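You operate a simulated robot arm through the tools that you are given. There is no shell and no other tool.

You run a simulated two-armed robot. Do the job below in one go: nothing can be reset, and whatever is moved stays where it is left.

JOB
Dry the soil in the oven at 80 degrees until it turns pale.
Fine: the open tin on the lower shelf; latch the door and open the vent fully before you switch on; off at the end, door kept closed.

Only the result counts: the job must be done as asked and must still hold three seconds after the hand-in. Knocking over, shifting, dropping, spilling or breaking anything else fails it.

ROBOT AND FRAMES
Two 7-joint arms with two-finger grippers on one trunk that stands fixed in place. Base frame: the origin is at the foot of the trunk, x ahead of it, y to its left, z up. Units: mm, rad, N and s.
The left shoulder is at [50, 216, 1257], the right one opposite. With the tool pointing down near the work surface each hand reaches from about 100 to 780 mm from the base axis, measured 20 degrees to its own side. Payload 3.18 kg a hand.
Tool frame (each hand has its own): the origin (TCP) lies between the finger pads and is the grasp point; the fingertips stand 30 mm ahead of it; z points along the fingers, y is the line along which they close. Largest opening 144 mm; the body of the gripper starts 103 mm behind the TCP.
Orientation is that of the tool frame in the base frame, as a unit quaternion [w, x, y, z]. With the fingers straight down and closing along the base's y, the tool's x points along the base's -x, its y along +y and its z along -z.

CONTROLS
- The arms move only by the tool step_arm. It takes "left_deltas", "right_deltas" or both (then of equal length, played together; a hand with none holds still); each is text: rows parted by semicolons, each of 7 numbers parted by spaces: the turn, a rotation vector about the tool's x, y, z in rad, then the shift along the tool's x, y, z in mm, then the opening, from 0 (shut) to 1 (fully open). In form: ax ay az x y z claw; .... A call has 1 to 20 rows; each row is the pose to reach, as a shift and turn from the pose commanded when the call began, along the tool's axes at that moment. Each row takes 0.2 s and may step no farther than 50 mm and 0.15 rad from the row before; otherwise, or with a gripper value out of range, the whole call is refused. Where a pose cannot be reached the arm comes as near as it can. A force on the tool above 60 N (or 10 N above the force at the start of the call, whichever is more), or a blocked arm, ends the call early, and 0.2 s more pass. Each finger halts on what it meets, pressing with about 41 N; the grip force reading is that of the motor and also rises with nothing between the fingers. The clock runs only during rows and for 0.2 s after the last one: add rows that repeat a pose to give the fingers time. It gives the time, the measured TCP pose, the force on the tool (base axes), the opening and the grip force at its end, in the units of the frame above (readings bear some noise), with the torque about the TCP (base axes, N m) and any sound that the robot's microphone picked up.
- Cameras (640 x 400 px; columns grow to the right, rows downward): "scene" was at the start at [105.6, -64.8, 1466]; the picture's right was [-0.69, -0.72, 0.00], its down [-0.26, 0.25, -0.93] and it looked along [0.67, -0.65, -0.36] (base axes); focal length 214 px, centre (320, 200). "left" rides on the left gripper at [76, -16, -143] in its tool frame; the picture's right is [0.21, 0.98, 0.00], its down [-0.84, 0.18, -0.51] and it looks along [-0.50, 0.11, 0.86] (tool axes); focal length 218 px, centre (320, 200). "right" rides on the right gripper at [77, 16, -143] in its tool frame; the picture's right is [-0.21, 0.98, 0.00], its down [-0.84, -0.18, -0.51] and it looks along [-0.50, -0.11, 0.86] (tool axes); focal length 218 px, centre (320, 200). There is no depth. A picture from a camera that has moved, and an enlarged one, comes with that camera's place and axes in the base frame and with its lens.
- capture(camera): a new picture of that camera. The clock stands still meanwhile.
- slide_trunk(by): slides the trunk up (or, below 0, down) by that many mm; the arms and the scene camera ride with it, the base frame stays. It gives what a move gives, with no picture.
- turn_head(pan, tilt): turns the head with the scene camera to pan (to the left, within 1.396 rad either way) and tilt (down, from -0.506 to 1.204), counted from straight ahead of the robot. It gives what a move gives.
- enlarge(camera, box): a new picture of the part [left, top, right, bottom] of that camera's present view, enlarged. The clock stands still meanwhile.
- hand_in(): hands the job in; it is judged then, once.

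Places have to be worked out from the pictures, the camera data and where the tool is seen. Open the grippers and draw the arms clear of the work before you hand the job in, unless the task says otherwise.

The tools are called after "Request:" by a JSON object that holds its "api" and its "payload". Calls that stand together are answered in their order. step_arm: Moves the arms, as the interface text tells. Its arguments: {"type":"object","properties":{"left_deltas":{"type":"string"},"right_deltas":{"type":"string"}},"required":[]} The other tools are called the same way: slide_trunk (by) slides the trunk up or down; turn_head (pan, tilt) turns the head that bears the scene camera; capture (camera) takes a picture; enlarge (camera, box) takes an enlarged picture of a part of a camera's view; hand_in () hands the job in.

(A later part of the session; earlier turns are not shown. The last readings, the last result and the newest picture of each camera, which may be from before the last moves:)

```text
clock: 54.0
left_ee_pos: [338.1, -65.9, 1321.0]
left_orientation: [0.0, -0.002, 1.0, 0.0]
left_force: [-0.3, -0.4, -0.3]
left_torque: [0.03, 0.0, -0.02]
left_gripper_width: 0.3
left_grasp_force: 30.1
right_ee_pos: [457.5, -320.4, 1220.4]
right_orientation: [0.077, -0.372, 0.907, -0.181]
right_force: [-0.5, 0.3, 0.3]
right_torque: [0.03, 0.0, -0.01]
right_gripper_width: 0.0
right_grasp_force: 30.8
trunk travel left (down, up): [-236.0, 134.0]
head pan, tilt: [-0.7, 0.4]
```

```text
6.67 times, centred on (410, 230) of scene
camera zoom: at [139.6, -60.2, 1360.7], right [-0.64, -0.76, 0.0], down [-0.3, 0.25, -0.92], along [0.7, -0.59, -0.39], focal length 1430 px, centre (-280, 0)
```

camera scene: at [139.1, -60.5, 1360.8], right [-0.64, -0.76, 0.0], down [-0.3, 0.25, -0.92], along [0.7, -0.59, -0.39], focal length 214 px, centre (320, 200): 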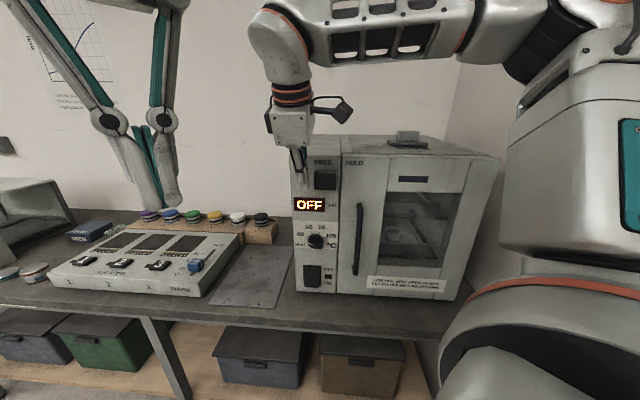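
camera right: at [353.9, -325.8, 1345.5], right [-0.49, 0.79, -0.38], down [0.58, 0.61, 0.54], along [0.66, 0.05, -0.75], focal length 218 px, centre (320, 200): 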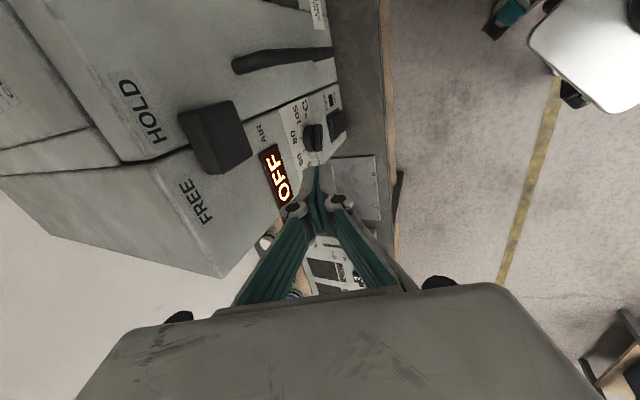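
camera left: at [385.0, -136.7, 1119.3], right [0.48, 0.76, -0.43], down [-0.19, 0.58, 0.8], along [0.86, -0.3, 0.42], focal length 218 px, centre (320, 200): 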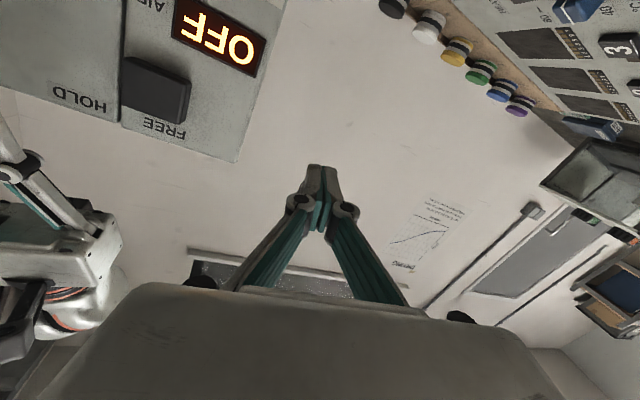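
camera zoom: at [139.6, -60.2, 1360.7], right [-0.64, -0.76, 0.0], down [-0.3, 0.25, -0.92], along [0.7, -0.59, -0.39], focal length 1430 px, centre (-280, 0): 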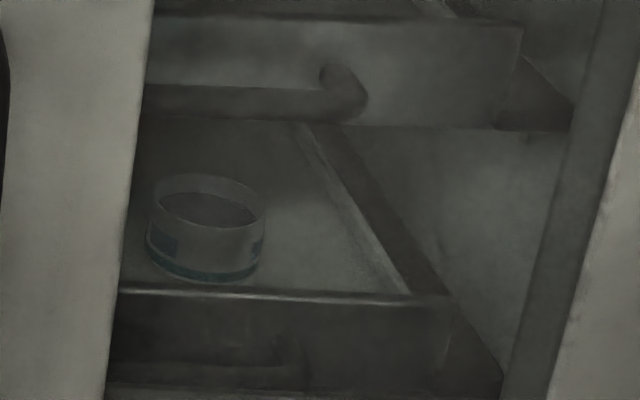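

The pointer is on 40 (ticks lie at ±22.5° and ±67.5° about the centre L≈63.4, z≈1011); 80 needs a quarter turn clockwise. The knob has a grip bar about 11 mm wide standing out to D≈27. I lower the right hand in front of the knob and tilt it further toward level, in small steps to test reach.

Request:
{"api": "step_arm", "payload": {"right_deltas": "0.08 0 0 -4 18 20 0; 0.16 0 0 -8 37 41 0; 0.24 0 0 -12 55 61 0; 0.32 0 0 -15 74 82 0; 0.4 0 0 -18 92 102 0; 0.4 0 0 -18 92 102 0"}}

Request:
{"api": "capture", "payload": {"camera": "scene"}}

Request:
{"api": "capture", "payload": {"camera": "right"}}

```text
clock: 55.4
left_ee_pos: [336.3, -65.9, 1321.1]
left_orientation: [0.001, -0.002, 1.0, 0.001]
left_force: [0.6, -0.1, 0.4]
left_torque: [-0.04, -0.06, 0.05]
left_gripper_width: 0.0
left_grasp_force: 30.5
right_ee_pos: [435.8, -274.4, 1090.3]
right_orientation: [0.15, -0.35, 0.852, -0.359]
right_force: [-0.4, 1.0, -0.5]
right_torque: [0.01, -0.03, 0.01]
right_gripper_width: 0.1
right_grasp_force: 30.7
trunk travel left (down, up): [-236.0, 134.0]
head pan, tilt: [-0.7, 0.4]
```

```text
taken
camera scene: at [138.7, -59.8, 1361.0], right [-0.64, -0.76, 0.0], down [-0.3, 0.25, -0.92], along [0.7, -0.59, -0.39], focal length 214 px, centre (320, 200)
```

scene: 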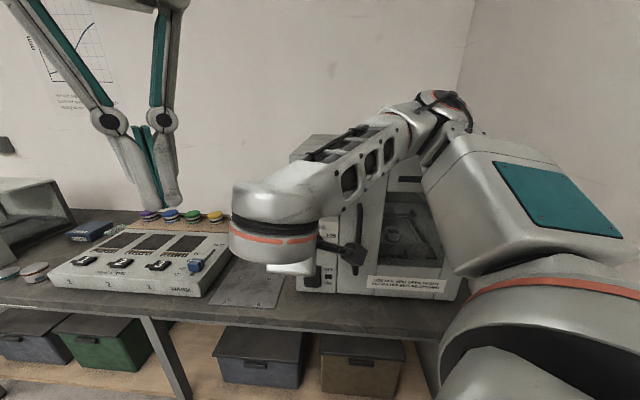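

```text
taken
camera right: at [302.1, -247.0, 1178.8], right [-0.33, 0.64, -0.7], down [0.43, 0.76, 0.49], along [0.84, -0.14, -0.52], focal length 218 px, centre (320, 200)
```

right: 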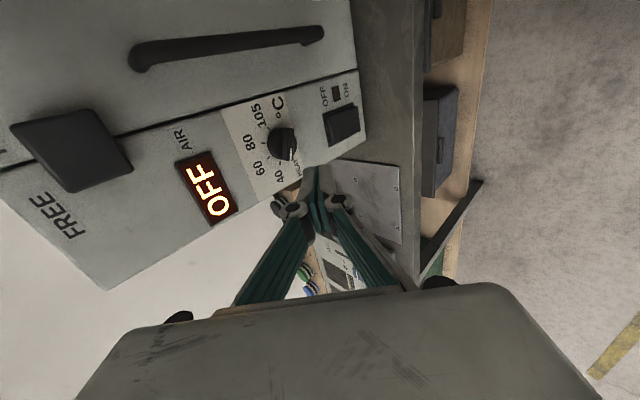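

That works: TCP at L≈65, D≈163, z≈1090, tilt 0.8 rad. I continue tilting toward level in small steps while lowering.

Request:
{"api": "step_arm", "payload": {"right_deltas": "0.1 0 0 0 9 9 0; 0.2 0 0 0 18 17.5 0; 0.3 0 0 0 27 26 0; 0.4 0 0 0 36 35 0; 0.4 0 0 0 36 35 0"}}

Request:
{"api": "capture", "payload": {"camera": "scene"}}

Request:
{"api": "capture", "payload": {"camera": "right"}}

```text
clock: 56.6
left_ee_pos: [338.6, -66.1, 1319.5]
left_orientation: [0.0, -0.002, 1.0, 0.0]
left_force: [-0.1, 0.2, -0.6]
left_torque: [0.03, 0.0, 0.01]
left_gripper_width: 0.2
left_grasp_force: 30.4
right_ee_pos: [473.8, -339.6, 1138.6]
right_orientation: [0.213, -0.315, 0.766, -0.518]
right_force: [0.0, -0.5, 0.1]
right_torque: [-0.02, 0.02, 0.01]
right_gripper_width: 0.0
right_grasp_force: 31.4
right hand out of reach, approached as far as the arm can: row 1, 2, 3, 4, 5
trunk travel left (down, up): [-236.0, 134.0]
head pan, tilt: [-0.7, 0.4]
```

```text
taken
camera scene: at [139.7, -60.0, 1360.7], right [-0.64, -0.76, 0.0], down [-0.3, 0.25, -0.92], along [0.7, -0.59, -0.39], focal length 214 px, centre (320, 200)
```

scene: 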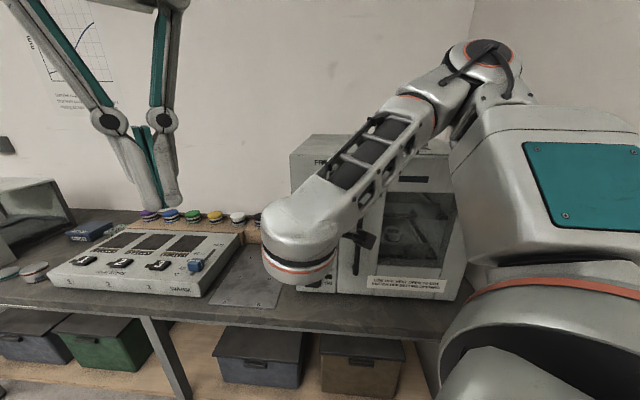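

```text
taken
camera right: at [323.0, -294.2, 1177.1], right [-0.11, 0.41, -0.91], down [0.31, 0.88, 0.36], along [0.94, -0.25, -0.22], focal length 218 px, centre (320, 200)
```

right: 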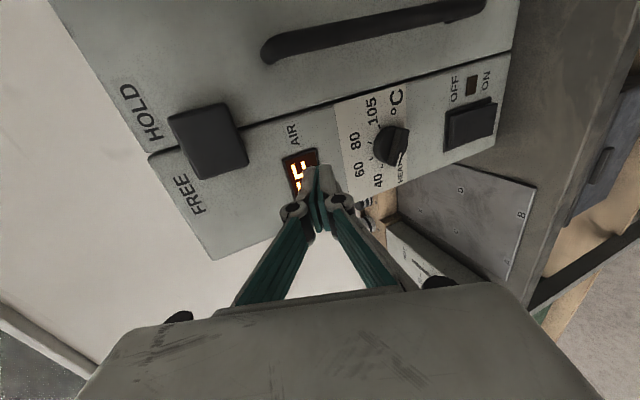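

The wrist holds tilt 1.2 but needs the hand farther from the shoulder, so being close to the panel is better. I continue tilting to level while moving to the knob's height, about 95 mm in front of the panel.

Request:
{"api": "step_arm", "payload": {"right_deltas": "0.07 0 0 -4 15 5 0; 0.14 0 0 -8 30 9 0; 0.21 0 0 -12 45 14 0; 0.29 0 0 -16 60 19 0; 0.37 0 0 -19 74.5 23.6 0; 0.37 0 0 -19 74.5 23.6 0"}}

Request:
{"api": "capture", "payload": {"camera": "scene"}}

Request:
{"api": "capture", "payload": {"camera": "right"}}

```text
clock: 58.0
left_ee_pos: [334.1, -60.3, 1320.2]
left_orientation: [0.002, -0.002, 1.0, -0.002]
left_force: [-0.5, -0.3, 0.1]
left_torque: [0.0, 0.03, -0.01]
left_gripper_width: 0.0
left_grasp_force: 30.7
right_ee_pos: [484.5, -377.5, 1220.8]
right_orientation: [0.247, -0.298, 0.704, -0.596]
right_force: [-33.3, 37.1, -19.1]
right_torque: [0.32, 0.22, -0.2]
right_gripper_width: 0.3
right_grasp_force: 31.0
right hand out of reach, approached as far as the arm can: row 1, 2, 3, 4, 5, 6
trunk travel left (down, up): [-236.0, 134.0]
head pan, tilt: [-0.7, 0.4]
```

```text
taken
camera scene: at [135.6, -55.8, 1361.3], right [-0.64, -0.76, 0.0], down [-0.29, 0.25, -0.92], along [0.71, -0.59, -0.39], focal length 214 px, centre (320, 200)
```

scene: 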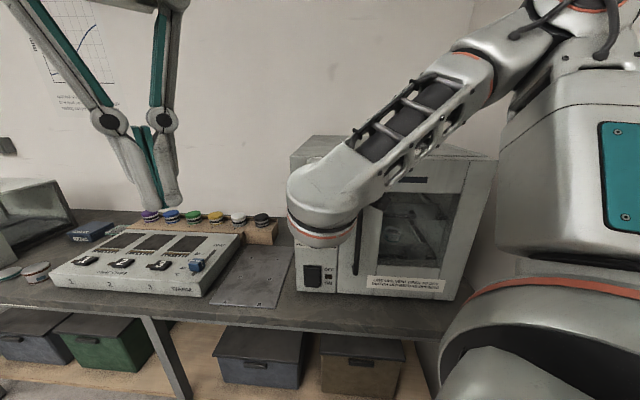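

```text
taken
camera right: at [329.2, -331.9, 1229.9], right [0.02, 0.26, -0.97], down [0.26, 0.93, 0.26], along [0.97, -0.25, -0.04], focal length 218 px, centre (320, 200)
```

right: 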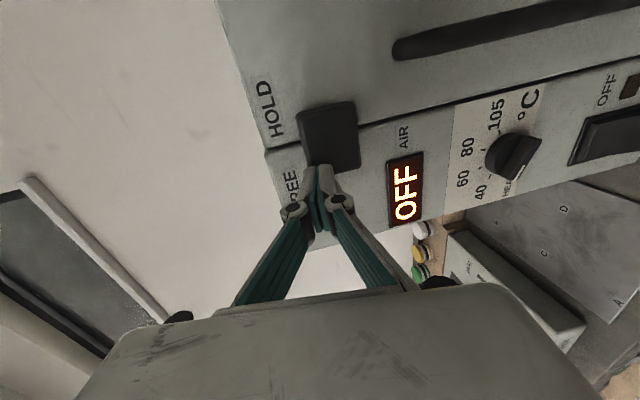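

The solver pushed the hand up onto the latch block's front (about 53 N). I back it straight off outward at once, easing the tilt.

Request:
{"api": "step_arm", "payload": {"right_deltas": "-0.05 0 0 0 2 -12 0; -0.12 0 0 0 4 -25 0; -0.2 0 0 0 6 -40 0"}}

Request:
{"api": "capture", "payload": {"camera": "right"}}

Request:
{"api": "capture", "payload": {"camera": "scene"}}

```text
clock: 58.8
left_ee_pos: [337.6, -65.5, 1320.2]
left_orientation: [0.0, -0.002, 1.0, -0.001]
left_force: [0.1, 1.0, 0.4]
left_torque: [0.02, -0.01, 0.01]
left_gripper_width: 0.0
left_grasp_force: 30.8
right_ee_pos: [458.4, -356.8, 1221.4]
right_orientation: [0.216, -0.319, 0.762, -0.52]
right_force: [0.5, 0.6, 0.5]
right_torque: [-0.01, -0.03, 0.01]
right_gripper_width: 0.0
right_grasp_force: 30.8
trunk travel left (down, up): [-236.0, 134.0]
head pan, tilt: [-0.7, 0.4]
```

```text
taken
camera right: at [306.7, -312.6, 1259.5], right [-0.11, 0.4, -0.91], down [0.3, 0.89, 0.35], along [0.95, -0.24, -0.22], focal length 218 px, centre (320, 200)
```

right: 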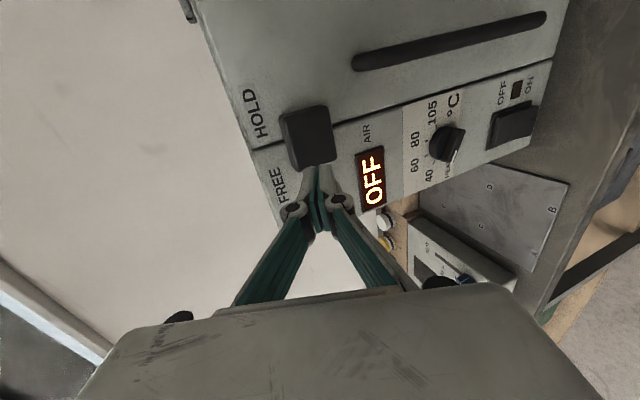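

```text
taken
camera scene: at [138.9, -60.4, 1360.8], right [-0.64, -0.76, 0.0], down [-0.3, 0.25, -0.92], along [0.7, -0.59, -0.39], focal length 214 px, centre (320, 200)
```

scene: 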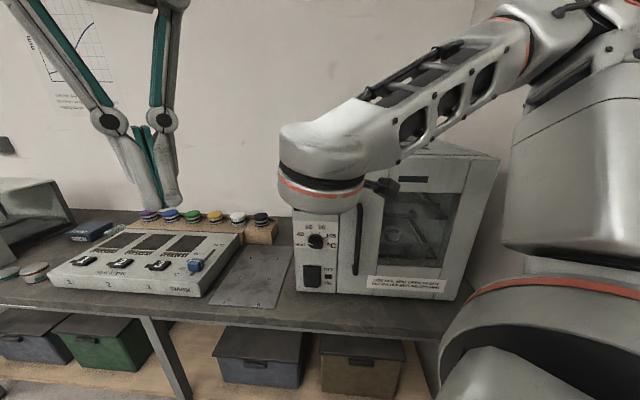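

The latch stayed at HOLD and the force is gone. I lower the hand to the knob with a moderate tilt (0.8 rad), where the arm reaches well, before levelling close to the panel.

Request:
{"api": "step_arm", "payload": {"right_deltas": "-0.08 0 0 -5 26 5 0; -0.16 0 0 -12 52 11 0; -0.24 0 0 -22 78 16 0; -0.32 0 0 -32 104 22 0; -0.4 0 0 -43 130 27 0; -0.4 0 0 -43 130 27 0"}}

Request:
{"api": "capture", "payload": {"camera": "right"}}

```text
clock: 60.2
left_ee_pos: [335.7, -64.4, 1319.9]
left_orientation: [0.001, -0.001, 1.0, -0.001]
left_force: [-1.1, 0.0, -0.5]
left_torque: [0.0, 0.01, 0.0]
left_gripper_width: 0.0
left_grasp_force: 30.5
right_ee_pos: [471.2, -312.0, 1091.0]
right_orientation: [0.149, -0.355, 0.849, -0.361]
right_force: [-1.1, 0.5, 0.9]
right_torque: [-0.02, 0.02, -0.01]
right_gripper_width: 0.0
right_grasp_force: 31.0
trunk travel left (down, up): [-236.0, 134.0]
head pan, tilt: [-0.7, 0.4]
```

```text
taken
camera right: at [336.9, -286.3, 1179.8], right [-0.34, 0.63, -0.7], down [0.42, 0.77, 0.48], along [0.84, -0.13, -0.53], focal length 218 px, centre (320, 200)
```

right: 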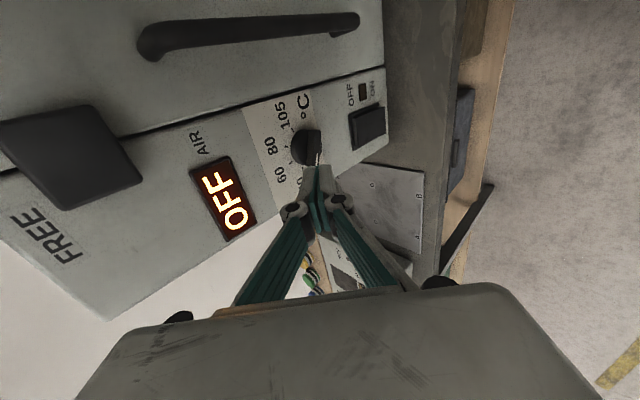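

Reached L≈65, D≈111, z≈1091 as planned. I move in to D≈75, z≈1030 with the same tilt.

Request:
{"api": "step_arm", "payload": {"right_deltas": "0 0 0 -1 6 23 0; 0 0 0 -2 12 46 0; 0 0 0 -2 18.6 68.3 0; 0 0 0 -2 18.6 68.3 0"}}

Request:
{"api": "capture", "payload": {"camera": "right"}}

Request:
{"api": "capture", "payload": {"camera": "scene"}}

```text
clock: 61.2
left_ee_pos: [337.2, -63.6, 1319.2]
left_orientation: [0.001, -0.002, 1.0, 0.0]
left_force: [0.4, -1.0, 0.0]
left_torque: [-0.03, -0.02, -0.04]
left_gripper_width: 0.0
left_grasp_force: 31.2
right_ee_pos: [497.8, -335.6, 1031.5]
right_orientation: [0.148, -0.356, 0.85, -0.36]
right_force: [-0.1, -0.4, 0.3]
right_torque: [0.01, 0.01, -0.02]
right_gripper_width: 0.1
right_grasp_force: 30.7
trunk travel left (down, up): [-236.0, 134.0]
head pan, tilt: [-0.7, 0.4]
```

```text
taken
camera right: at [364.0, -310.8, 1120.1], right [-0.34, 0.63, -0.7], down [0.42, 0.77, 0.48], along [0.84, -0.13, -0.53], focal length 218 px, centre (320, 200)
```

right: 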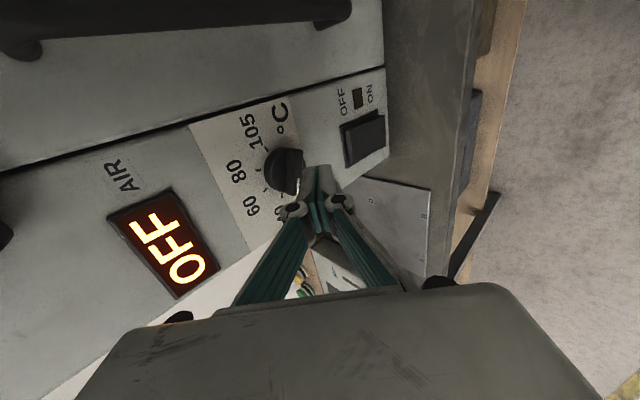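

```text
taken
camera scene: at [138.8, -59.8, 1360.9], right [-0.64, -0.76, 0.0], down [-0.3, 0.25, -0.92], along [0.7, -0.59, -0.39], focal length 214 px, centre (320, 200)
```

scene: 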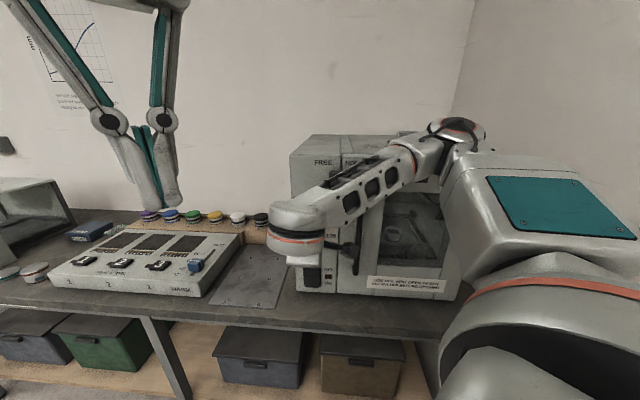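

Good: L≈63, D≈76, z≈1031. I raise the tilt a little at a time, one small call each, to find how near level it can get here.

Request:
{"api": "step_arm", "payload": {"right_deltas": "0.1 0 0 0 0 0 0; 0.2 0 0 0 0 0 0; 0.2 0 0 0 0 0 0"}}

```text
clock: 62.0
left_ee_pos: [337.0, -64.9, 1319.1]
left_orientation: [0.0, -0.002, 1.0, 0.0]
left_force: [0.2, 0.4, -0.5]
left_torque: [0.03, 0.02, 0.01]
left_gripper_width: 0.0
left_grasp_force: 30.2
right_ee_pos: [504.3, -339.3, 1069.6]
right_orientation: [0.181, -0.342, 0.81, -0.442]
right_force: [0.3, -0.6, -0.6]
right_torque: [0.02, -0.02, 0.01]
right_gripper_width: 0.1
right_grasp_force: 31.0
right hand out of reach, approached as far as the arm can: row 1, 2, 3
trunk travel left (down, up): [-236.0, 134.0]
head pan, tilt: [-0.7, 0.4]
```

Tilt 1.0 is only reachable at z≥1070 with the trunk here, so the limit follows shoulder height. I back off to a safe pose (tilt 0.8, D≈110) and then lower the trunk by 50 mm.

Request:
{"api": "step_arm", "payload": {"right_deltas": "-0.1 0 0 1 2 -22 0; -0.2 0 0 2 5.3 -45 0; -0.2 0 0 2 5.3 -45 0"}}

Request:
{"api": "slide_trunk", "payload": {"by": -50}}

Request:
{"api": "capture", "payload": {"camera": "scene"}}

Request:
{"api": "capture", "payload": {"camera": "right"}}

```text
clock: 62.8
left_ee_pos: [337.8, -65.5, 1320.2]
left_orientation: [0.001, -0.002, 1.0, 0.0]
left_force: [-0.6, -0.1, -0.3]
left_torque: [0.03, -0.01, -0.01]
left_gripper_width: 0.0
left_grasp_force: 30.8
right_ee_pos: [474.1, -310.6, 1089.2]
right_orientation: [0.149, -0.357, 0.85, -0.359]
right_force: [0.6, 0.2, -0.1]
right_torque: [0.0, 0.01, 0.01]
right_gripper_width: 0.2
right_grasp_force: 30.2
trunk travel left (down, up): [-236.0, 134.0]
head pan, tilt: [-0.7, 0.4]
```

```text
clock: 63.7
left_ee_pos: [335.1, -65.9, 1272.4]
left_orientation: [0.002, -0.002, 1.0, 0.0]
left_force: [-0.5, 0.4, 0.6]
left_torque: [-0.01, -0.05, 0.01]
left_gripper_width: 0.0
left_grasp_force: 30.7
right_ee_pos: [473.3, -310.4, 1040.9]
right_orientation: [0.15, -0.356, 0.849, -0.36]
right_force: [-0.5, 0.3, 0.9]
right_torque: [-0.01, 0.01, -0.01]
right_gripper_width: 0.1
right_grasp_force: 30.7
trunk travel left (down, up): [-186.0, 184.0]
head pan, tilt: [-0.7, 0.4]
```

```text
taken
camera scene: at [175.8, -60.0, 1308.7], right [-0.64, -0.76, 0.0], down [-0.3, 0.25, -0.92], along [0.7, -0.59, -0.39], focal length 214 px, centre (320, 200)
```

scene: 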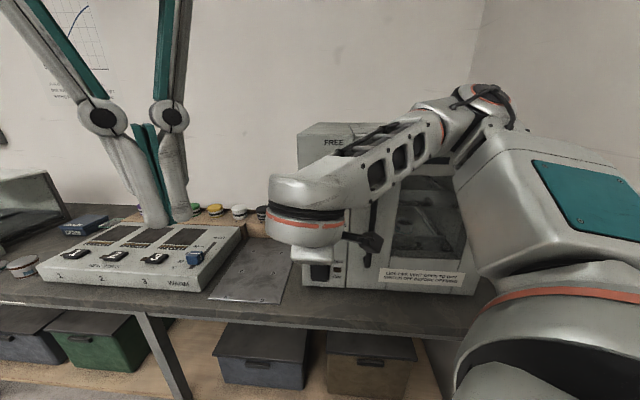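

```text
taken
camera right: at [339.6, -284.2, 1128.5], right [-0.34, 0.63, -0.7], down [0.42, 0.77, 0.48], along [0.84, -0.13, -0.52], focal length 218 px, centre (320, 200)
```

right: 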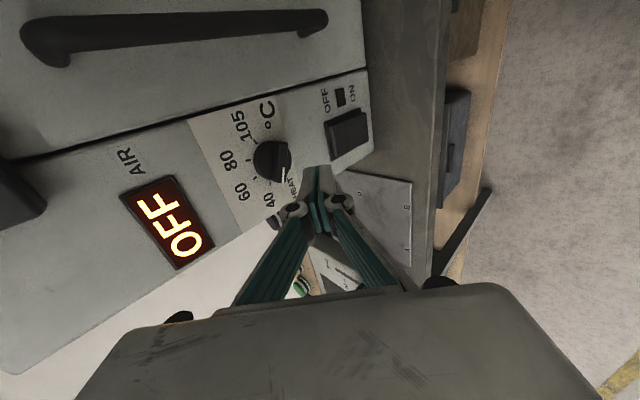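

With the trunk at −150 the hand sits at L≈63, D≈111, z≈1041. I test tilt 1.0 here while moving 30 mm closer.

Request:
{"api": "step_arm", "payload": {"right_deltas": "0.1 0 0 0 -10 10.7 0; 0.2 0 0 0 -20.9 21.5 0; 0.2 0 0 0 -20.9 21.5 0"}}

```text
clock: 64.5
left_ee_pos: [337.0, -65.1, 1270.5]
left_orientation: [0.0, -0.002, 1.0, 0.0]
left_force: [0.0, -0.1, -0.4]
left_torque: [-0.02, 0.0, -0.03]
left_gripper_width: 0.0
left_grasp_force: 30.9
right_ee_pos: [496.9, -330.7, 1040.3]
right_orientation: [0.184, -0.339, 0.81, -0.442]
right_force: [0.3, 0.1, -0.2]
right_torque: [-0.01, -0.01, -0.01]
right_gripper_width: 0.0
right_grasp_force: 30.9
trunk travel left (down, up): [-186.0, 184.0]
head pan, tilt: [-0.7, 0.4]
```

Tilt 1.0 holds here (L≈60, D≈80, z≈1040). I try a further 0.12 rad while moving another 10 mm in.

Request:
{"api": "step_arm", "payload": {"right_deltas": "0.06 0 0 0 -3 4 0; 0.12 0 0 0 -5.4 8.4 0; 0.12 0 0 0 -5.4 8.4 0"}}

```text
clock: 65.3
left_ee_pos: [338.1, -65.5, 1269.9]
left_orientation: [0.0, -0.002, 1.0, -0.001]
left_force: [0.5, 0.2, -0.8]
left_torque: [-0.01, 0.03, 0.01]
left_gripper_width: 0.0
left_grasp_force: 30.7
right_ee_pos: [499.8, -338.6, 1060.5]
right_orientation: [0.2, -0.33, 0.782, -0.489]
right_force: [-0.5, 0.1, -0.7]
right_torque: [0.0, -0.02, -0.04]
right_gripper_width: 0.0
right_grasp_force: 30.9
right hand out of reach, approached as far as the arm can: row 2, 3
trunk travel left (down, up): [-186.0, 184.0]
head pan, tilt: [-0.7, 0.4]
```

Limit noted: tilt 1.0 is good near z≈1027 if the trunk drops a little more. I return to tilt 1.0 at D≈90, lower the trunk 20 mm, and check.

Request:
{"api": "step_arm", "payload": {"right_deltas": "-0.06 0 0 0 2 -7 0; -0.12 0 0 0 4 -18 0; -0.12 0 0 0 4 -18 0"}}

Request:
{"api": "slide_trunk", "payload": {"by": -20}}

Request:
{"api": "capture", "payload": {"camera": "right"}}

```text
clock: 66.1
left_ee_pos: [337.4, -66.0, 1269.7]
left_orientation: [0.0, -0.002, 1.0, 0.001]
left_force: [-0.8, 0.0, 0.1]
left_torque: [-0.02, 0.0, -0.03]
left_gripper_width: 0.1
left_grasp_force: 30.9
right_ee_pos: [486.4, -326.7, 1064.9]
right_orientation: [0.183, -0.339, 0.809, -0.443]
right_force: [-0.7, 0.2, 0.1]
right_torque: [-0.01, 0.0, -0.03]
right_gripper_width: 0.1
right_grasp_force: 30.6
trunk travel left (down, up): [-186.0, 184.0]
head pan, tilt: [-0.7, 0.4]
```

```text
clock: 66.8
left_ee_pos: [338.2, -64.6, 1251.9]
left_orientation: [0.002, -0.006, 1.0, -0.001]
left_force: [27.3, -12.6, 13.5]
left_torque: [1.76, 5.78, 1.66]
left_gripper_width: 0.2
left_grasp_force: 30.8
right_ee_pos: [486.9, -325.5, 1044.4]
right_orientation: [0.182, -0.339, 0.811, -0.442]
right_force: [-0.5, -0.4, 2.0]
right_torque: [0.03, 0.0, 0.02]
right_gripper_width: 0.0
right_grasp_force: 30.8
trunk travel left (down, up): [-166.0, 204.0]
head pan, tilt: [-0.7, 0.4]
```

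```text
taken
camera right: at [342.9, -288.6, 1108.9], right [-0.23, 0.52, -0.82], down [0.36, 0.83, 0.42], along [0.9, -0.2, -0.38], focal length 218 px, centre (320, 200)
```

right: 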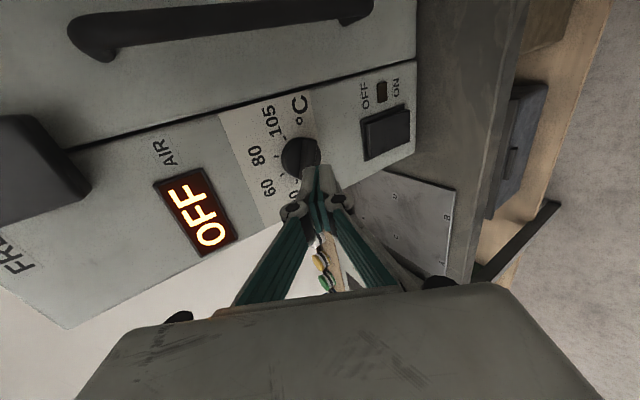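

The left hand reports about 33 N and torque: the head, carried forward by the trunk, is touching it. I move the left hand forward and to the left, away from the head.

Request:
{"api": "step_arm", "payload": {"left_deltas": "0 0 0 -30 10 0 0; 0 0 0 -60 30 0 0; 0 0 0 -90 60 0 0; 0 0 0 -110 100 0 0; 0 0 0 -110 100 0 0"}}

Request:
{"api": "capture", "payload": {"camera": "scene"}}

```text
clock: 68.0
left_ee_pos: [448.6, 35.9, 1249.7]
left_orientation: [0.001, -0.001, 1.0, 0.0]
left_force: [0.4, 0.3, -0.4]
left_torque: [0.03, 0.0, 0.02]
left_gripper_width: 0.0
left_grasp_force: 30.7
right_ee_pos: [489.0, -326.7, 1042.4]
right_orientation: [0.182, -0.34, 0.81, -0.441]
right_force: [-0.5, 0.7, 1.0]
right_torque: [0.03, 0.03, -0.03]
right_gripper_width: 0.0
right_grasp_force: 30.4
trunk travel left (down, up): [-166.0, 204.0]
head pan, tilt: [-0.7, 0.4]
```

```text
taken
camera scene: at [196.5, -60.6, 1286.3], right [-0.64, -0.76, 0.0], down [-0.3, 0.25, -0.92], along [0.7, -0.59, -0.39], focal length 214 px, centre (320, 200)
```

scene: 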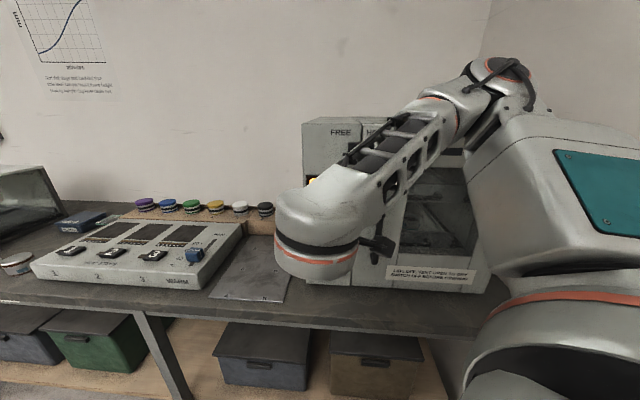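

The left hand is free and the items look untouched. Now I roll the right hand by 0.9 rad about its own axis and open the fingers to about 60 mm, still 60 mm clear of the knob.

Request:
{"api": "step_arm", "payload": {"right_deltas": "0 0 0.15 0 0 0 0; 0 0 0.3 0 0 0 0.1; 0 0 0.45 0 0 0 0.2; 0 0 0.6 0 0 0 0.3; 0 0 0.75 0 0 0 0.42; 0 0 0.9 0 0 0 0.42; 0 0 0.9 0 0 0 0.42"}}

Request:
{"api": "capture", "payload": {"camera": "right"}}

Request:
{"api": "capture", "payload": {"camera": "scene"}}

```text
clock: 69.6
left_ee_pos: [448.5, 36.3, 1249.7]
left_orientation: [0.001, -0.002, 1.0, 0.0]
left_force: [0.0, -0.4, -0.2]
left_torque: [0.0, -0.01, -0.01]
left_gripper_width: 0.0
left_grasp_force: 30.5
right_ee_pos: [420.0, -427.0, 1166.6]
right_orientation: [0.354, 0.044, 0.879, -0.318]
right_force: [0.2, -0.7, 0.2]
right_torque: [-0.01, 0.0, 0.01]
right_gripper_width: 60.4
right_grasp_force: 0.0
right hand out of reach, approached as far as the arm can: row 2, 3, 4, 5, 6, 7
trunk travel left (down, up): [-166.0, 204.0]
head pan, tilt: [-0.7, 0.4]
```

```text
taken
camera right: at [283.9, -340.3, 1187.4], right [0.45, 0.81, -0.38], down [0.27, 0.28, 0.92], along [0.85, -0.52, -0.09], focal length 218 px, centre (320, 200)
```

right: 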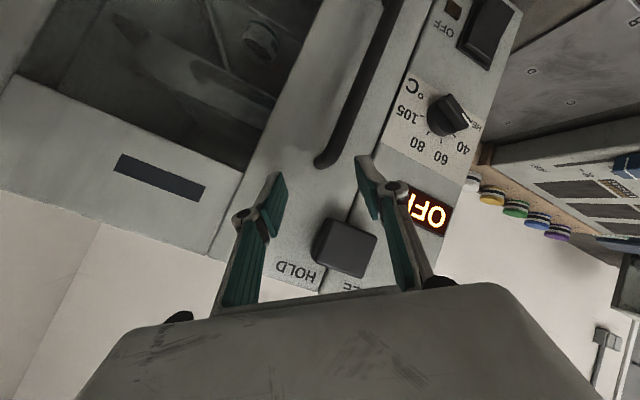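

```text
taken
camera scene: at [197.1, -59.9, 1286.1], right [-0.64, -0.76, 0.0], down [-0.3, 0.25, -0.92], along [0.7, -0.59, -0.39], focal length 214 px, centre (320, 200)
```

scene: 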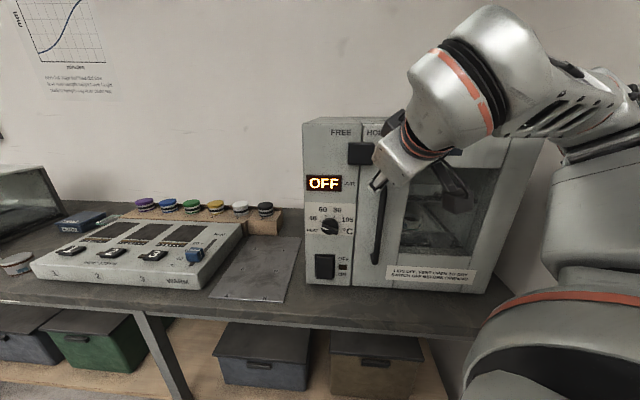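

The roll is not reachable there and the hand drifted to the right, near the door handle, without touching (force ≈0). I back it off along its own axis in small steps.

Request:
{"api": "step_arm", "payload": {"right_deltas": "0 0 0 0 0 -12 0.42; 0 0 0 0 0 -24 0.42; 0 0 0 0 0 -24 0.42"}}

Request:
{"api": "capture", "payload": {"camera": "right"}}

```text
clock: 70.4
left_ee_pos: [446.5, 35.3, 1250.0]
left_orientation: [0.0, -0.001, 1.0, -0.001]
left_force: [0.2, 0.1, -0.1]
left_torque: [-0.02, 0.01, 0.0]
left_gripper_width: 0.0
left_grasp_force: 30.8
right_ee_pos: [402.1, -420.6, 1184.8]
right_orientation: [0.355, 0.045, 0.878, -0.319]
right_force: [0.0, 0.1, -0.2]
right_torque: [-0.04, 0.02, 0.02]
right_gripper_width: 60.4
right_grasp_force: 0.1
right hand out of reach, approached as far as the arm can: row 2, 3
trunk travel left (down, up): [-166.0, 204.0]
head pan, tilt: [-0.7, 0.4]
```

```text
taken
camera right: at [266.2, -334.1, 1203.9], right [0.45, 0.81, -0.38], down [0.27, 0.28, 0.92], along [0.85, -0.52, -0.09], focal length 218 px, centre (320, 200)
```

right: 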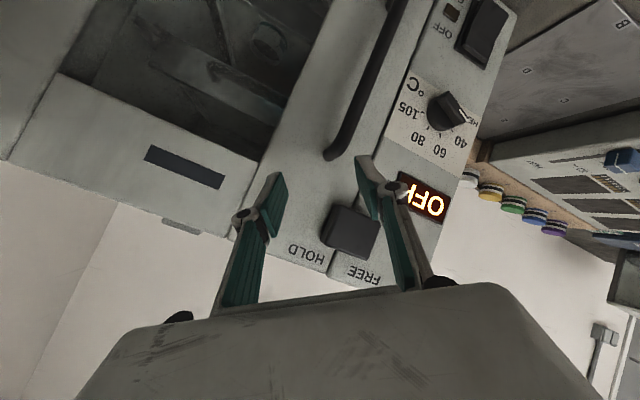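

Backed off to D≈82. I roll the hand back to its comfortable roll, closing the fingers and moving outward a little.

Request:
{"api": "step_arm", "payload": {"right_deltas": "0 0 -0.15 0 0 -3 0.3; 0 0 -0.3 0 0 -6 0.2; 0 0 -0.45 0 0 -9 0.1; 0 0 -0.6 0 0 -12 0; 0 0 -0.75 0 0 -15 0; 0 0 -0.9 0 0 -18 0; 0 0 -0.9 0 0 -18 0"}}

Request:
{"api": "capture", "payload": {"camera": "scene"}}

```text
clock: 72.0
left_ee_pos: [446.4, 34.0, 1250.1]
left_orientation: [0.001, -0.002, 1.0, 0.0]
left_force: [0.3, 0.5, -0.8]
left_torque: [0.0, 0.03, 0.05]
left_gripper_width: 0.0
left_grasp_force: 31.0
right_ee_pos: [391.0, -412.8, 1195.0]
right_orientation: [0.179, -0.341, 0.81, -0.441]
right_force: [-0.3, 0.7, -0.6]
right_torque: [0.02, 0.0, -0.03]
right_gripper_width: 0.0
right_grasp_force: 30.5
trunk travel left (down, up): [-166.0, 204.0]
head pan, tilt: [-0.7, 0.4]
```

```text
taken
camera scene: at [196.8, -60.3, 1286.1], right [-0.64, -0.76, 0.0], down [-0.3, 0.25, -0.92], along [0.7, -0.59, -0.39], focal length 214 px, centre (320, 200)
```

scene: 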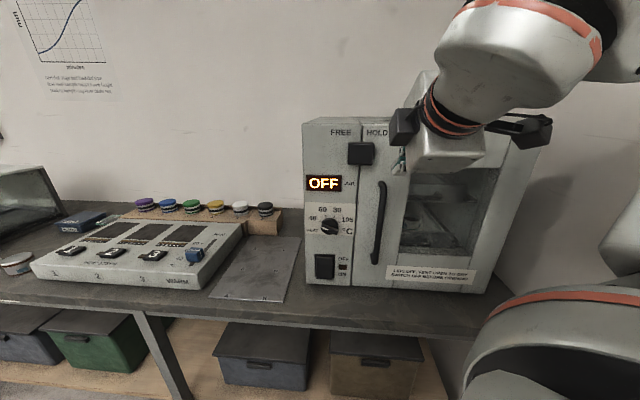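

The right hand is back at tilt 1.0 with closed fingers (L≈193, D≈95, z≈1195). Plan: turn the knob by pushing its bar: first press the bar's right end down. I move to a point in front of and above that end (L≈91, D≈80, z≈1045).

Request:
{"api": "step_arm", "payload": {"right_deltas": "0 0 0 -25 20 14 0; 0 0 0 -50 45 33 0; 0 0 0 -75 72 55 0; 0 0 0 -95 97 76 0; 0 0 0 -102 118 93.6 0; 0 0 0 -102 118 93.6 0"}}

Request:
{"api": "capture", "payload": {"camera": "right"}}

Request:
{"api": "capture", "payload": {"camera": "scene"}}

```text
clock: 73.4
left_ee_pos: [446.2, 36.4, 1251.4]
left_orientation: [0.001, -0.001, 1.0, 0.0]
left_force: [-0.1, 0.2, 0.0]
left_torque: [0.0, 0.0, 0.01]
left_gripper_width: 0.0
left_grasp_force: 30.8
right_ee_pos: [489.8, -341.8, 1055.9]
right_orientation: [0.18, -0.34, 0.81, -0.442]
right_force: [0.3, -0.5, -0.3]
right_torque: [0.04, 0.02, -0.03]
right_gripper_width: 0.0
right_grasp_force: 30.8
right hand out of reach, approached as far as the arm can: row 2, 3, 4, 5, 6
trunk travel left (down, up): [-166.0, 204.0]
head pan, tilt: [-0.7, 0.4]
```

```text
taken
camera right: at [345.8, -305.2, 1120.3], right [-0.24, 0.52, -0.82], down [0.36, 0.83, 0.42], along [0.9, -0.2, -0.38], focal length 218 px, centre (320, 200)
```

right: 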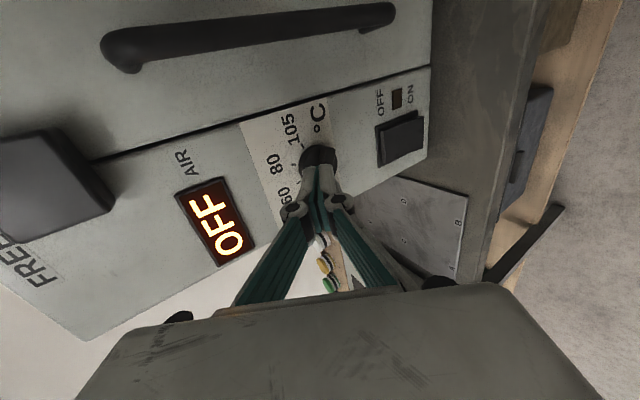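

```text
taken
camera scene: at [196.0, -59.8, 1286.5], right [-0.64, -0.76, 0.0], down [-0.3, 0.25, -0.92], along [0.7, -0.59, -0.39], focal length 214 px, centre (320, 200)
```

scene: 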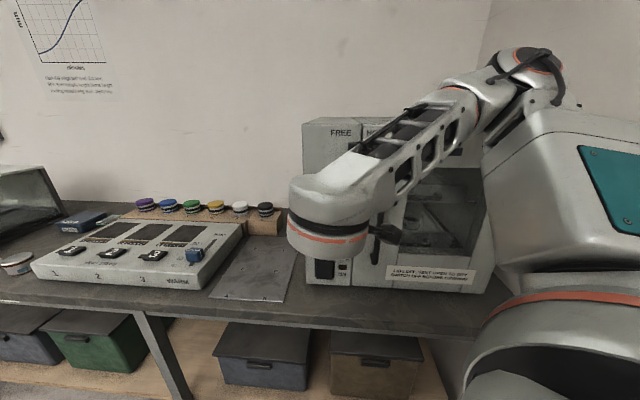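

The reach is a bit short at tilt 1.0 on this side (got L≈73). I ease the tilt to 0.85 and move right to L≈91 at D≈75.

Request:
{"api": "step_arm", "payload": {"right_deltas": "-0.08 0 0 6 3 3 0; -0.15 0 0 12 5 5 0; -0.15 0 0 18.5 7.3 7.1 0; -0.15 0 0 18.5 7.3 7.1 0"}}

Request:
{"api": "capture", "payload": {"camera": "right"}}

```text
clock: 74.4
left_ee_pos: [446.4, 34.6, 1250.4]
left_orientation: [0.0, -0.002, 1.0, 0.0]
left_force: [0.7, 0.3, 0.4]
left_torque: [0.01, 0.03, -0.07]
left_gripper_width: 0.0
left_grasp_force: 31.1
right_ee_pos: [478.5, -356.9, 1043.0]
right_orientation: [0.154, -0.353, 0.841, -0.38]
right_force: [-0.1, 0.1, 0.4]
right_torque: [0.03, 0.02, 0.03]
right_gripper_width: 0.0
right_grasp_force: 30.3
trunk travel left (down, up): [-166.0, 204.0]
head pan, tilt: [-0.7, 0.4]
```

```text
taken
camera right: at [341.6, -328.9, 1127.4], right [-0.32, 0.6, -0.73], down [0.41, 0.78, 0.46], along [0.85, -0.15, -0.5], focal length 218 px, centre (320, 200)
```

right: 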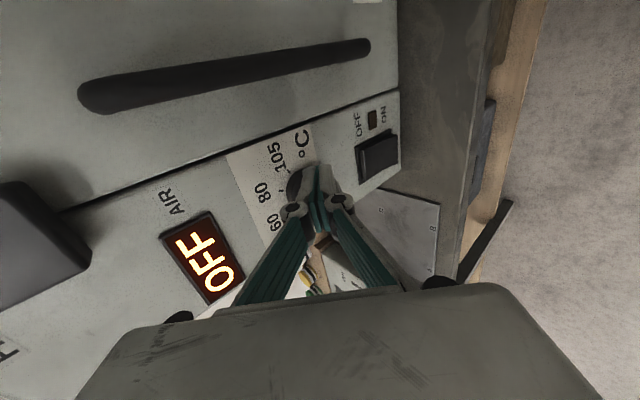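

Now at L≈92, D≈74, z≈1043. I move in toward the panel so the fingertip hovers just above the bar's right end.

Request:
{"api": "step_arm", "payload": {"right_deltas": "0 0 0 0 -10 11.5 0; 0 0 0 0 -21.5 24.5 0; 0 0 0 0 -21.5 24.5 0"}}

Request:
{"api": "enlarge", "payload": {"camera": "right", "box": [240, 120, 400, 240]}}

Request:
{"api": "enlarge", "payload": {"camera": "scene", "box": [280, 170, 400, 290]}}

```text
clock: 75.2
left_ee_pos: [447.1, 35.4, 1250.5]
left_orientation: [0.0, -0.002, 1.0, -0.001]
left_force: [0.2, -0.8, -0.3]
left_torque: [-0.05, 0.01, 0.04]
left_gripper_width: 0.1
left_grasp_force: 31.0
right_ee_pos: [500.9, -379.8, 1043.6]
right_orientation: [0.156, -0.353, 0.84, -0.38]
right_force: [-0.5, -1.1, 0.7]
right_torque: [-0.03, 0.0, 0.01]
right_gripper_width: 0.0
right_grasp_force: 31.2
trunk travel left (down, up): [-166.0, 204.0]
head pan, tilt: [-0.7, 0.4]
```

```text
3.33 times, centred on (320, 180) of right
camera zoom: at [365.0, -351.0, 1128.0], right [-0.32, 0.6, -0.73], down [0.41, 0.78, 0.46], along [0.85, -0.15, -0.5], focal length 728 px, centre (320, 267)
```

zoom: 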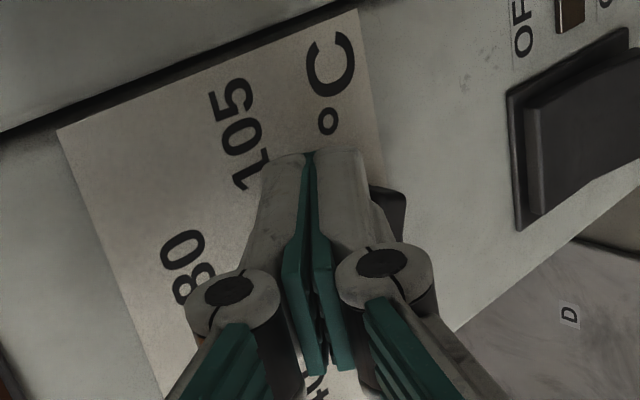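

```text
3.33 times, centred on (340, 230) of scene
camera zoom: at [196.6, -60.1, 1286.2], right [-0.64, -0.76, 0.0], down [-0.3, 0.25, -0.92], along [0.7, -0.59, -0.39], focal length 715 px, centre (253, 100)
```

zoom: 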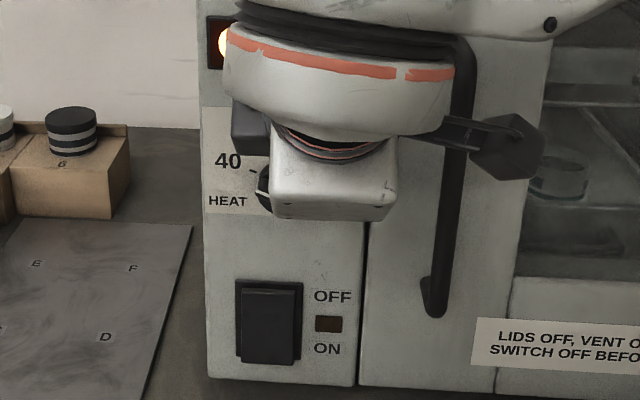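

The fingertip is just above the bar's right end (the bar end shows below it). I press it down along an arc so the knob turns clockwise.

Request:
{"api": "step_arm", "payload": {"right_deltas": "0 0 0 0 2.2 2 0; 0 0 0 0 4.5 4 0; 0 0 0 -0.7 7.1 6.2 0; 0 0 0 -1.4 8.6 7.5 0; 0 0 0 -2.2 10 8.8 0; 0 0 0 -3.5 11.3 10 0; 0 0 0 -4.8 12.5 11 0; 0 0 0 -6.2 13.3 11.7 0; 0 0 0 -7.6 14.1 12.4 0; 0 0 0 -9 14.7 13 0; 0 0 0 -10.6 15.2 13.4 0; 0 0 0 -12 15.8 13.8 0; 0 0 0 -12 15.8 13.8 0"}}

Request:
{"api": "enlarge", "payload": {"camera": "right", "box": [240, 120, 400, 240]}}

```text
clock: 78.0
left_ee_pos: [443.5, 36.5, 1250.9]
left_orientation: [0.003, -0.002, 1.0, 0.0]
left_force: [0.2, 0.0, 0.3]
left_torque: [-0.01, 0.02, 0.02]
left_gripper_width: 0.0
left_grasp_force: 30.3
right_ee_pos: [504.9, -371.0, 1024.0]
right_orientation: [0.153, -0.352, 0.842, -0.378]
right_force: [-31.5, 9.2, -1.6]
right_torque: [0.28, 0.52, 0.1]
right_gripper_width: 0.0
right_grasp_force: 31.2
trunk travel left (down, up): [-166.0, 204.0]
head pan, tilt: [-0.7, 0.4]
```

```text
3.33 times, centred on (320, 180) of right
camera zoom: at [368.7, -342.7, 1107.5], right [-0.32, 0.6, -0.73], down [0.41, 0.78, 0.46], along [0.85, -0.15, -0.5], focal length 728 px, centre (320, 267)
```

zoom: 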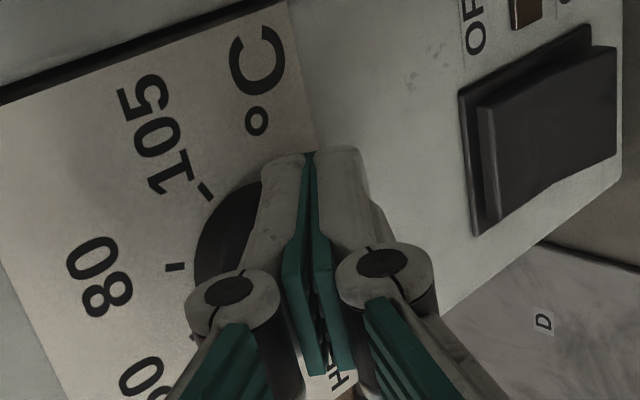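

The readings show about 28 N outward and 16 N sideways reaction. I draw the hand back out and up to see how far the knob has turned.

Request:
{"api": "step_arm", "payload": {"right_deltas": "0 0 0 1 10 -11 0; 0 0 0 2 25 -28 0; 0 0 0 10 20 -55 0; 0 0 0 20 0 -85 0; 0 0 0 30 -15 -110 0; 0 0 0 30 -15 -110 0"}}

Request:
{"api": "capture", "payload": {"camera": "scene"}}

Request:
{"api": "capture", "payload": {"camera": "right"}}

```text
clock: 79.4
left_ee_pos: [449.0, 35.2, 1249.9]
left_orientation: [-0.001, -0.001, 1.0, 0.0]
left_force: [0.7, -0.2, -0.2]
left_torque: [0.01, 0.02, -0.01]
left_gripper_width: 0.0
left_grasp_force: 30.8
right_ee_pos: [436.3, -342.7, 1108.4]
right_orientation: [0.154, -0.353, 0.841, -0.379]
right_force: [0.0, 0.8, -0.2]
right_torque: [0.0, 0.03, 0.01]
right_gripper_width: 0.0
right_grasp_force: 30.6
right hand out of reach, approached as far as the arm can: row 3
trunk travel left (down, up): [-166.0, 204.0]
head pan, tilt: [-0.7, 0.4]
```

```text
taken
camera scene: at [197.3, -60.5, 1285.9], right [-0.64, -0.76, 0.0], down [-0.3, 0.25, -0.92], along [0.7, -0.59, -0.39], focal length 214 px, centre (320, 200)
```

scene: 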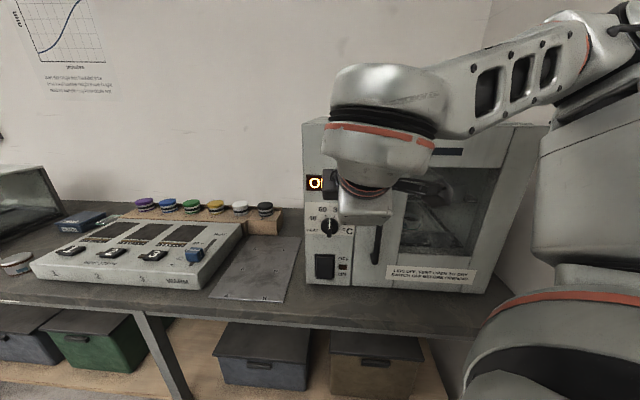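

```text
taken
camera right: at [300.0, -313.7, 1191.4], right [-0.32, 0.6, -0.73], down [0.41, 0.78, 0.46], along [0.85, -0.15, -0.5], focal length 218 px, centre (320, 200)
```

right: 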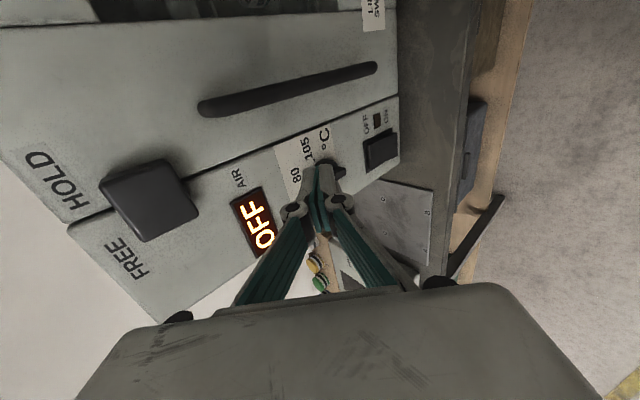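

Request:
{"api": "enlarge", "payload": {"camera": "scene", "box": [300, 200, 364, 244]}}

Request:
{"api": "enlarge", "payload": {"camera": "scene", "box": [300, 110, 420, 190]}}

```text
9.09 times, centred on (332, 222) of scene
camera zoom: at [197.3, -60.5, 1285.9], right [-0.64, -0.76, 0.0], down [-0.3, 0.25, -0.92], along [0.7, -0.59, -0.39], focal length 1950 px, centre (211, 0)
```

zoom: 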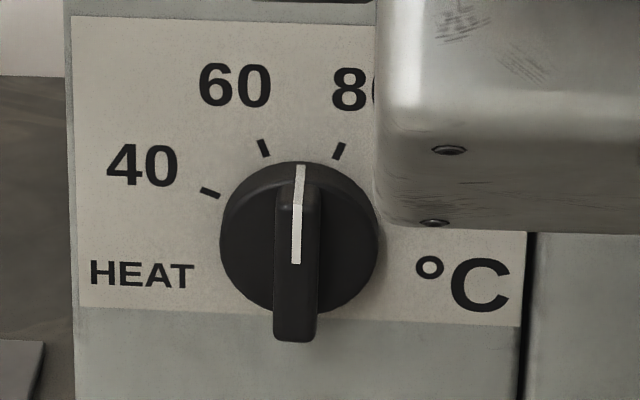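

```text
5.00 times, centred on (360, 150) of scene
camera zoom: at [197.3, -60.5, 1285.9], right [-0.64, -0.76, 0.0], down [-0.3, 0.25, -0.92], along [0.7, -0.59, -0.39], focal length 1072 px, centre (120, 450)
```

zoom: 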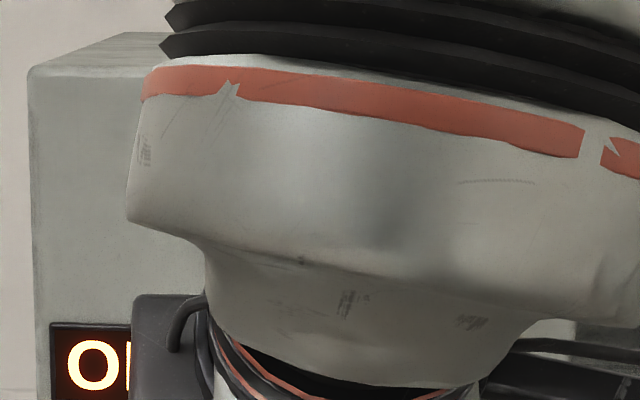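

The knob has turned to about +3° (between 60 and 80). Next I come in from the left of the upper (pointer) end to push it the remaining ~19° to 80. First I move to L≈36, D≈80, z≈1056.

Request:
{"api": "step_arm", "payload": {"right_deltas": "0 0 0 -19 4 15 0; 0 0 0 -38 8 30 0; 0 0 0 -57 13 45 0; 0 0 0 -75.5 17 60 0; 0 0 0 -75.5 17 60 0"}}

Request:
{"api": "capture", "payload": {"camera": "right"}}

```text
clock: 80.6
left_ee_pos: [446.4, 35.6, 1250.6]
left_orientation: [0.001, -0.002, 1.0, 0.0]
left_force: [-0.8, 0.1, 0.7]
left_torque: [0.0, -0.04, -0.02]
left_gripper_width: 0.0
left_grasp_force: 30.9
right_ee_pos: [513.0, -310.6, 1054.5]
right_orientation: [0.155, -0.352, 0.842, -0.379]
right_force: [0.1, 0.0, 0.2]
right_torque: [0.0, 0.01, 0.02]
right_gripper_width: 0.1
right_grasp_force: 30.7
trunk travel left (down, up): [-166.0, 204.0]
head pan, tilt: [-0.7, 0.4]
```

```text
taken
camera right: at [376.4, -283.0, 1137.6], right [-0.32, 0.6, -0.73], down [0.41, 0.78, 0.47], along [0.85, -0.15, -0.5], focal length 218 px, centre (320, 200)
```

right: 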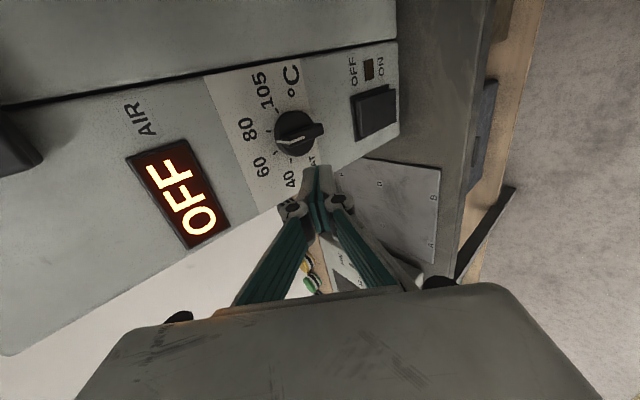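

In position (L≈35, D≈83, z≈1054). I move straight in to D≈45 and check the fingertip against the pointer before pushing right.

Request:
{"api": "step_arm", "payload": {"right_deltas": "0 0 0 0 -8 9.5 0; 0 0 0 0 -16.5 19 0; 0 0 0 0 -25 28.5 0; 0 0 0 0 -25 28.5 0"}}

Request:
{"api": "enlarge", "payload": {"camera": "right", "box": [220, 90, 420, 215]}}

```text
clock: 81.6
left_ee_pos: [446.8, 36.5, 1250.4]
left_orientation: [0.0, -0.002, 1.0, 0.0]
left_force: [0.3, 0.2, 0.2]
left_torque: [-0.02, 0.02, 0.01]
left_gripper_width: 0.2
left_grasp_force: 30.6
right_ee_pos: [540.5, -339.4, 1054.0]
right_orientation: [0.155, -0.353, 0.841, -0.38]
right_force: [-0.4, -0.6, -0.4]
right_torque: [0.01, 0.03, 0.01]
right_gripper_width: 0.0
right_grasp_force: 30.9
trunk travel left (down, up): [-166.0, 204.0]
head pan, tilt: [-0.7, 0.4]
```

```text
3.20 times, centred on (320, 152) of right
camera zoom: at [403.5, -310.7, 1137.6], right [-0.32, 0.6, -0.73], down [0.41, 0.78, 0.46], along [0.85, -0.15, -0.5], focal length 698 px, centre (320, 352)
```

zoom: 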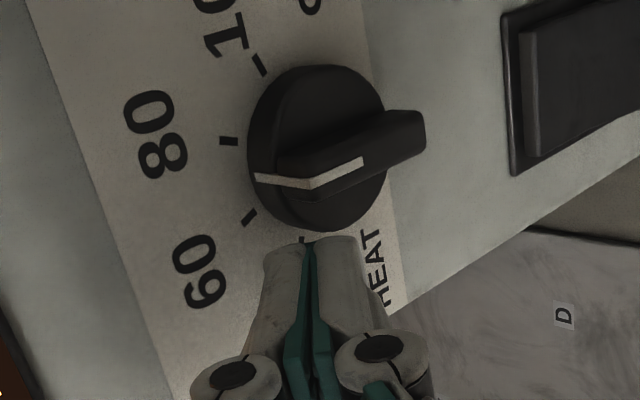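

The view shows the finger left of the pointer end, correctly placed. I push right in small steps, about 15 mm, then look.

Request:
{"api": "step_arm", "payload": {"right_deltas": "0 0 0 4 0 0 0; 0 0 0 8 0 0 0; 0 0 0 11 0 0 0; 0 0 0 13 0 0 0; 0 0 0 15 0 0 0; 0 0 0 15 0 0 0"}}

Request:
{"api": "enlarge", "payload": {"camera": "right", "box": [220, 90, 420, 215]}}

```text
clock: 83.0
left_ee_pos: [446.7, 35.6, 1251.4]
left_orientation: [0.0, -0.002, 1.0, 0.0]
left_force: [1.0, 0.3, 0.9]
left_torque: [-0.02, 0.0, 0.0]
left_gripper_width: 0.0
left_grasp_force: 31.3
right_ee_pos: [529.5, -348.4, 1054.6]
right_orientation: [0.155, -0.354, 0.841, -0.38]
right_force: [-2.4, 4.8, 0.2]
right_torque: [0.13, 0.02, -0.03]
right_gripper_width: 0.0
right_grasp_force: 30.8
trunk travel left (down, up): [-166.0, 204.0]
head pan, tilt: [-0.7, 0.4]
```

```text
3.20 times, centred on (320, 152) of right
camera zoom: at [392.9, -320.0, 1138.5], right [-0.32, 0.6, -0.73], down [0.41, 0.78, 0.46], along [0.85, -0.15, -0.5], focal length 698 px, centre (320, 352)
```

zoom: 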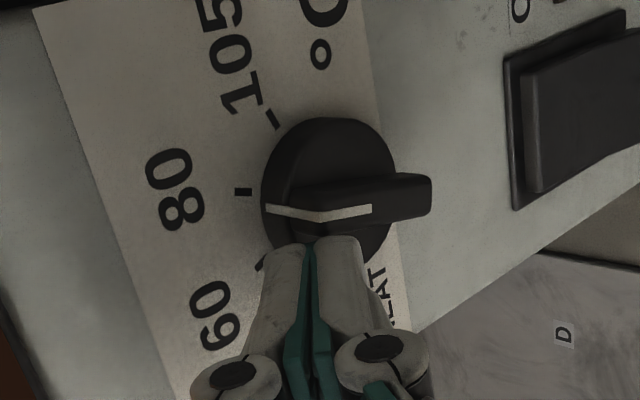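

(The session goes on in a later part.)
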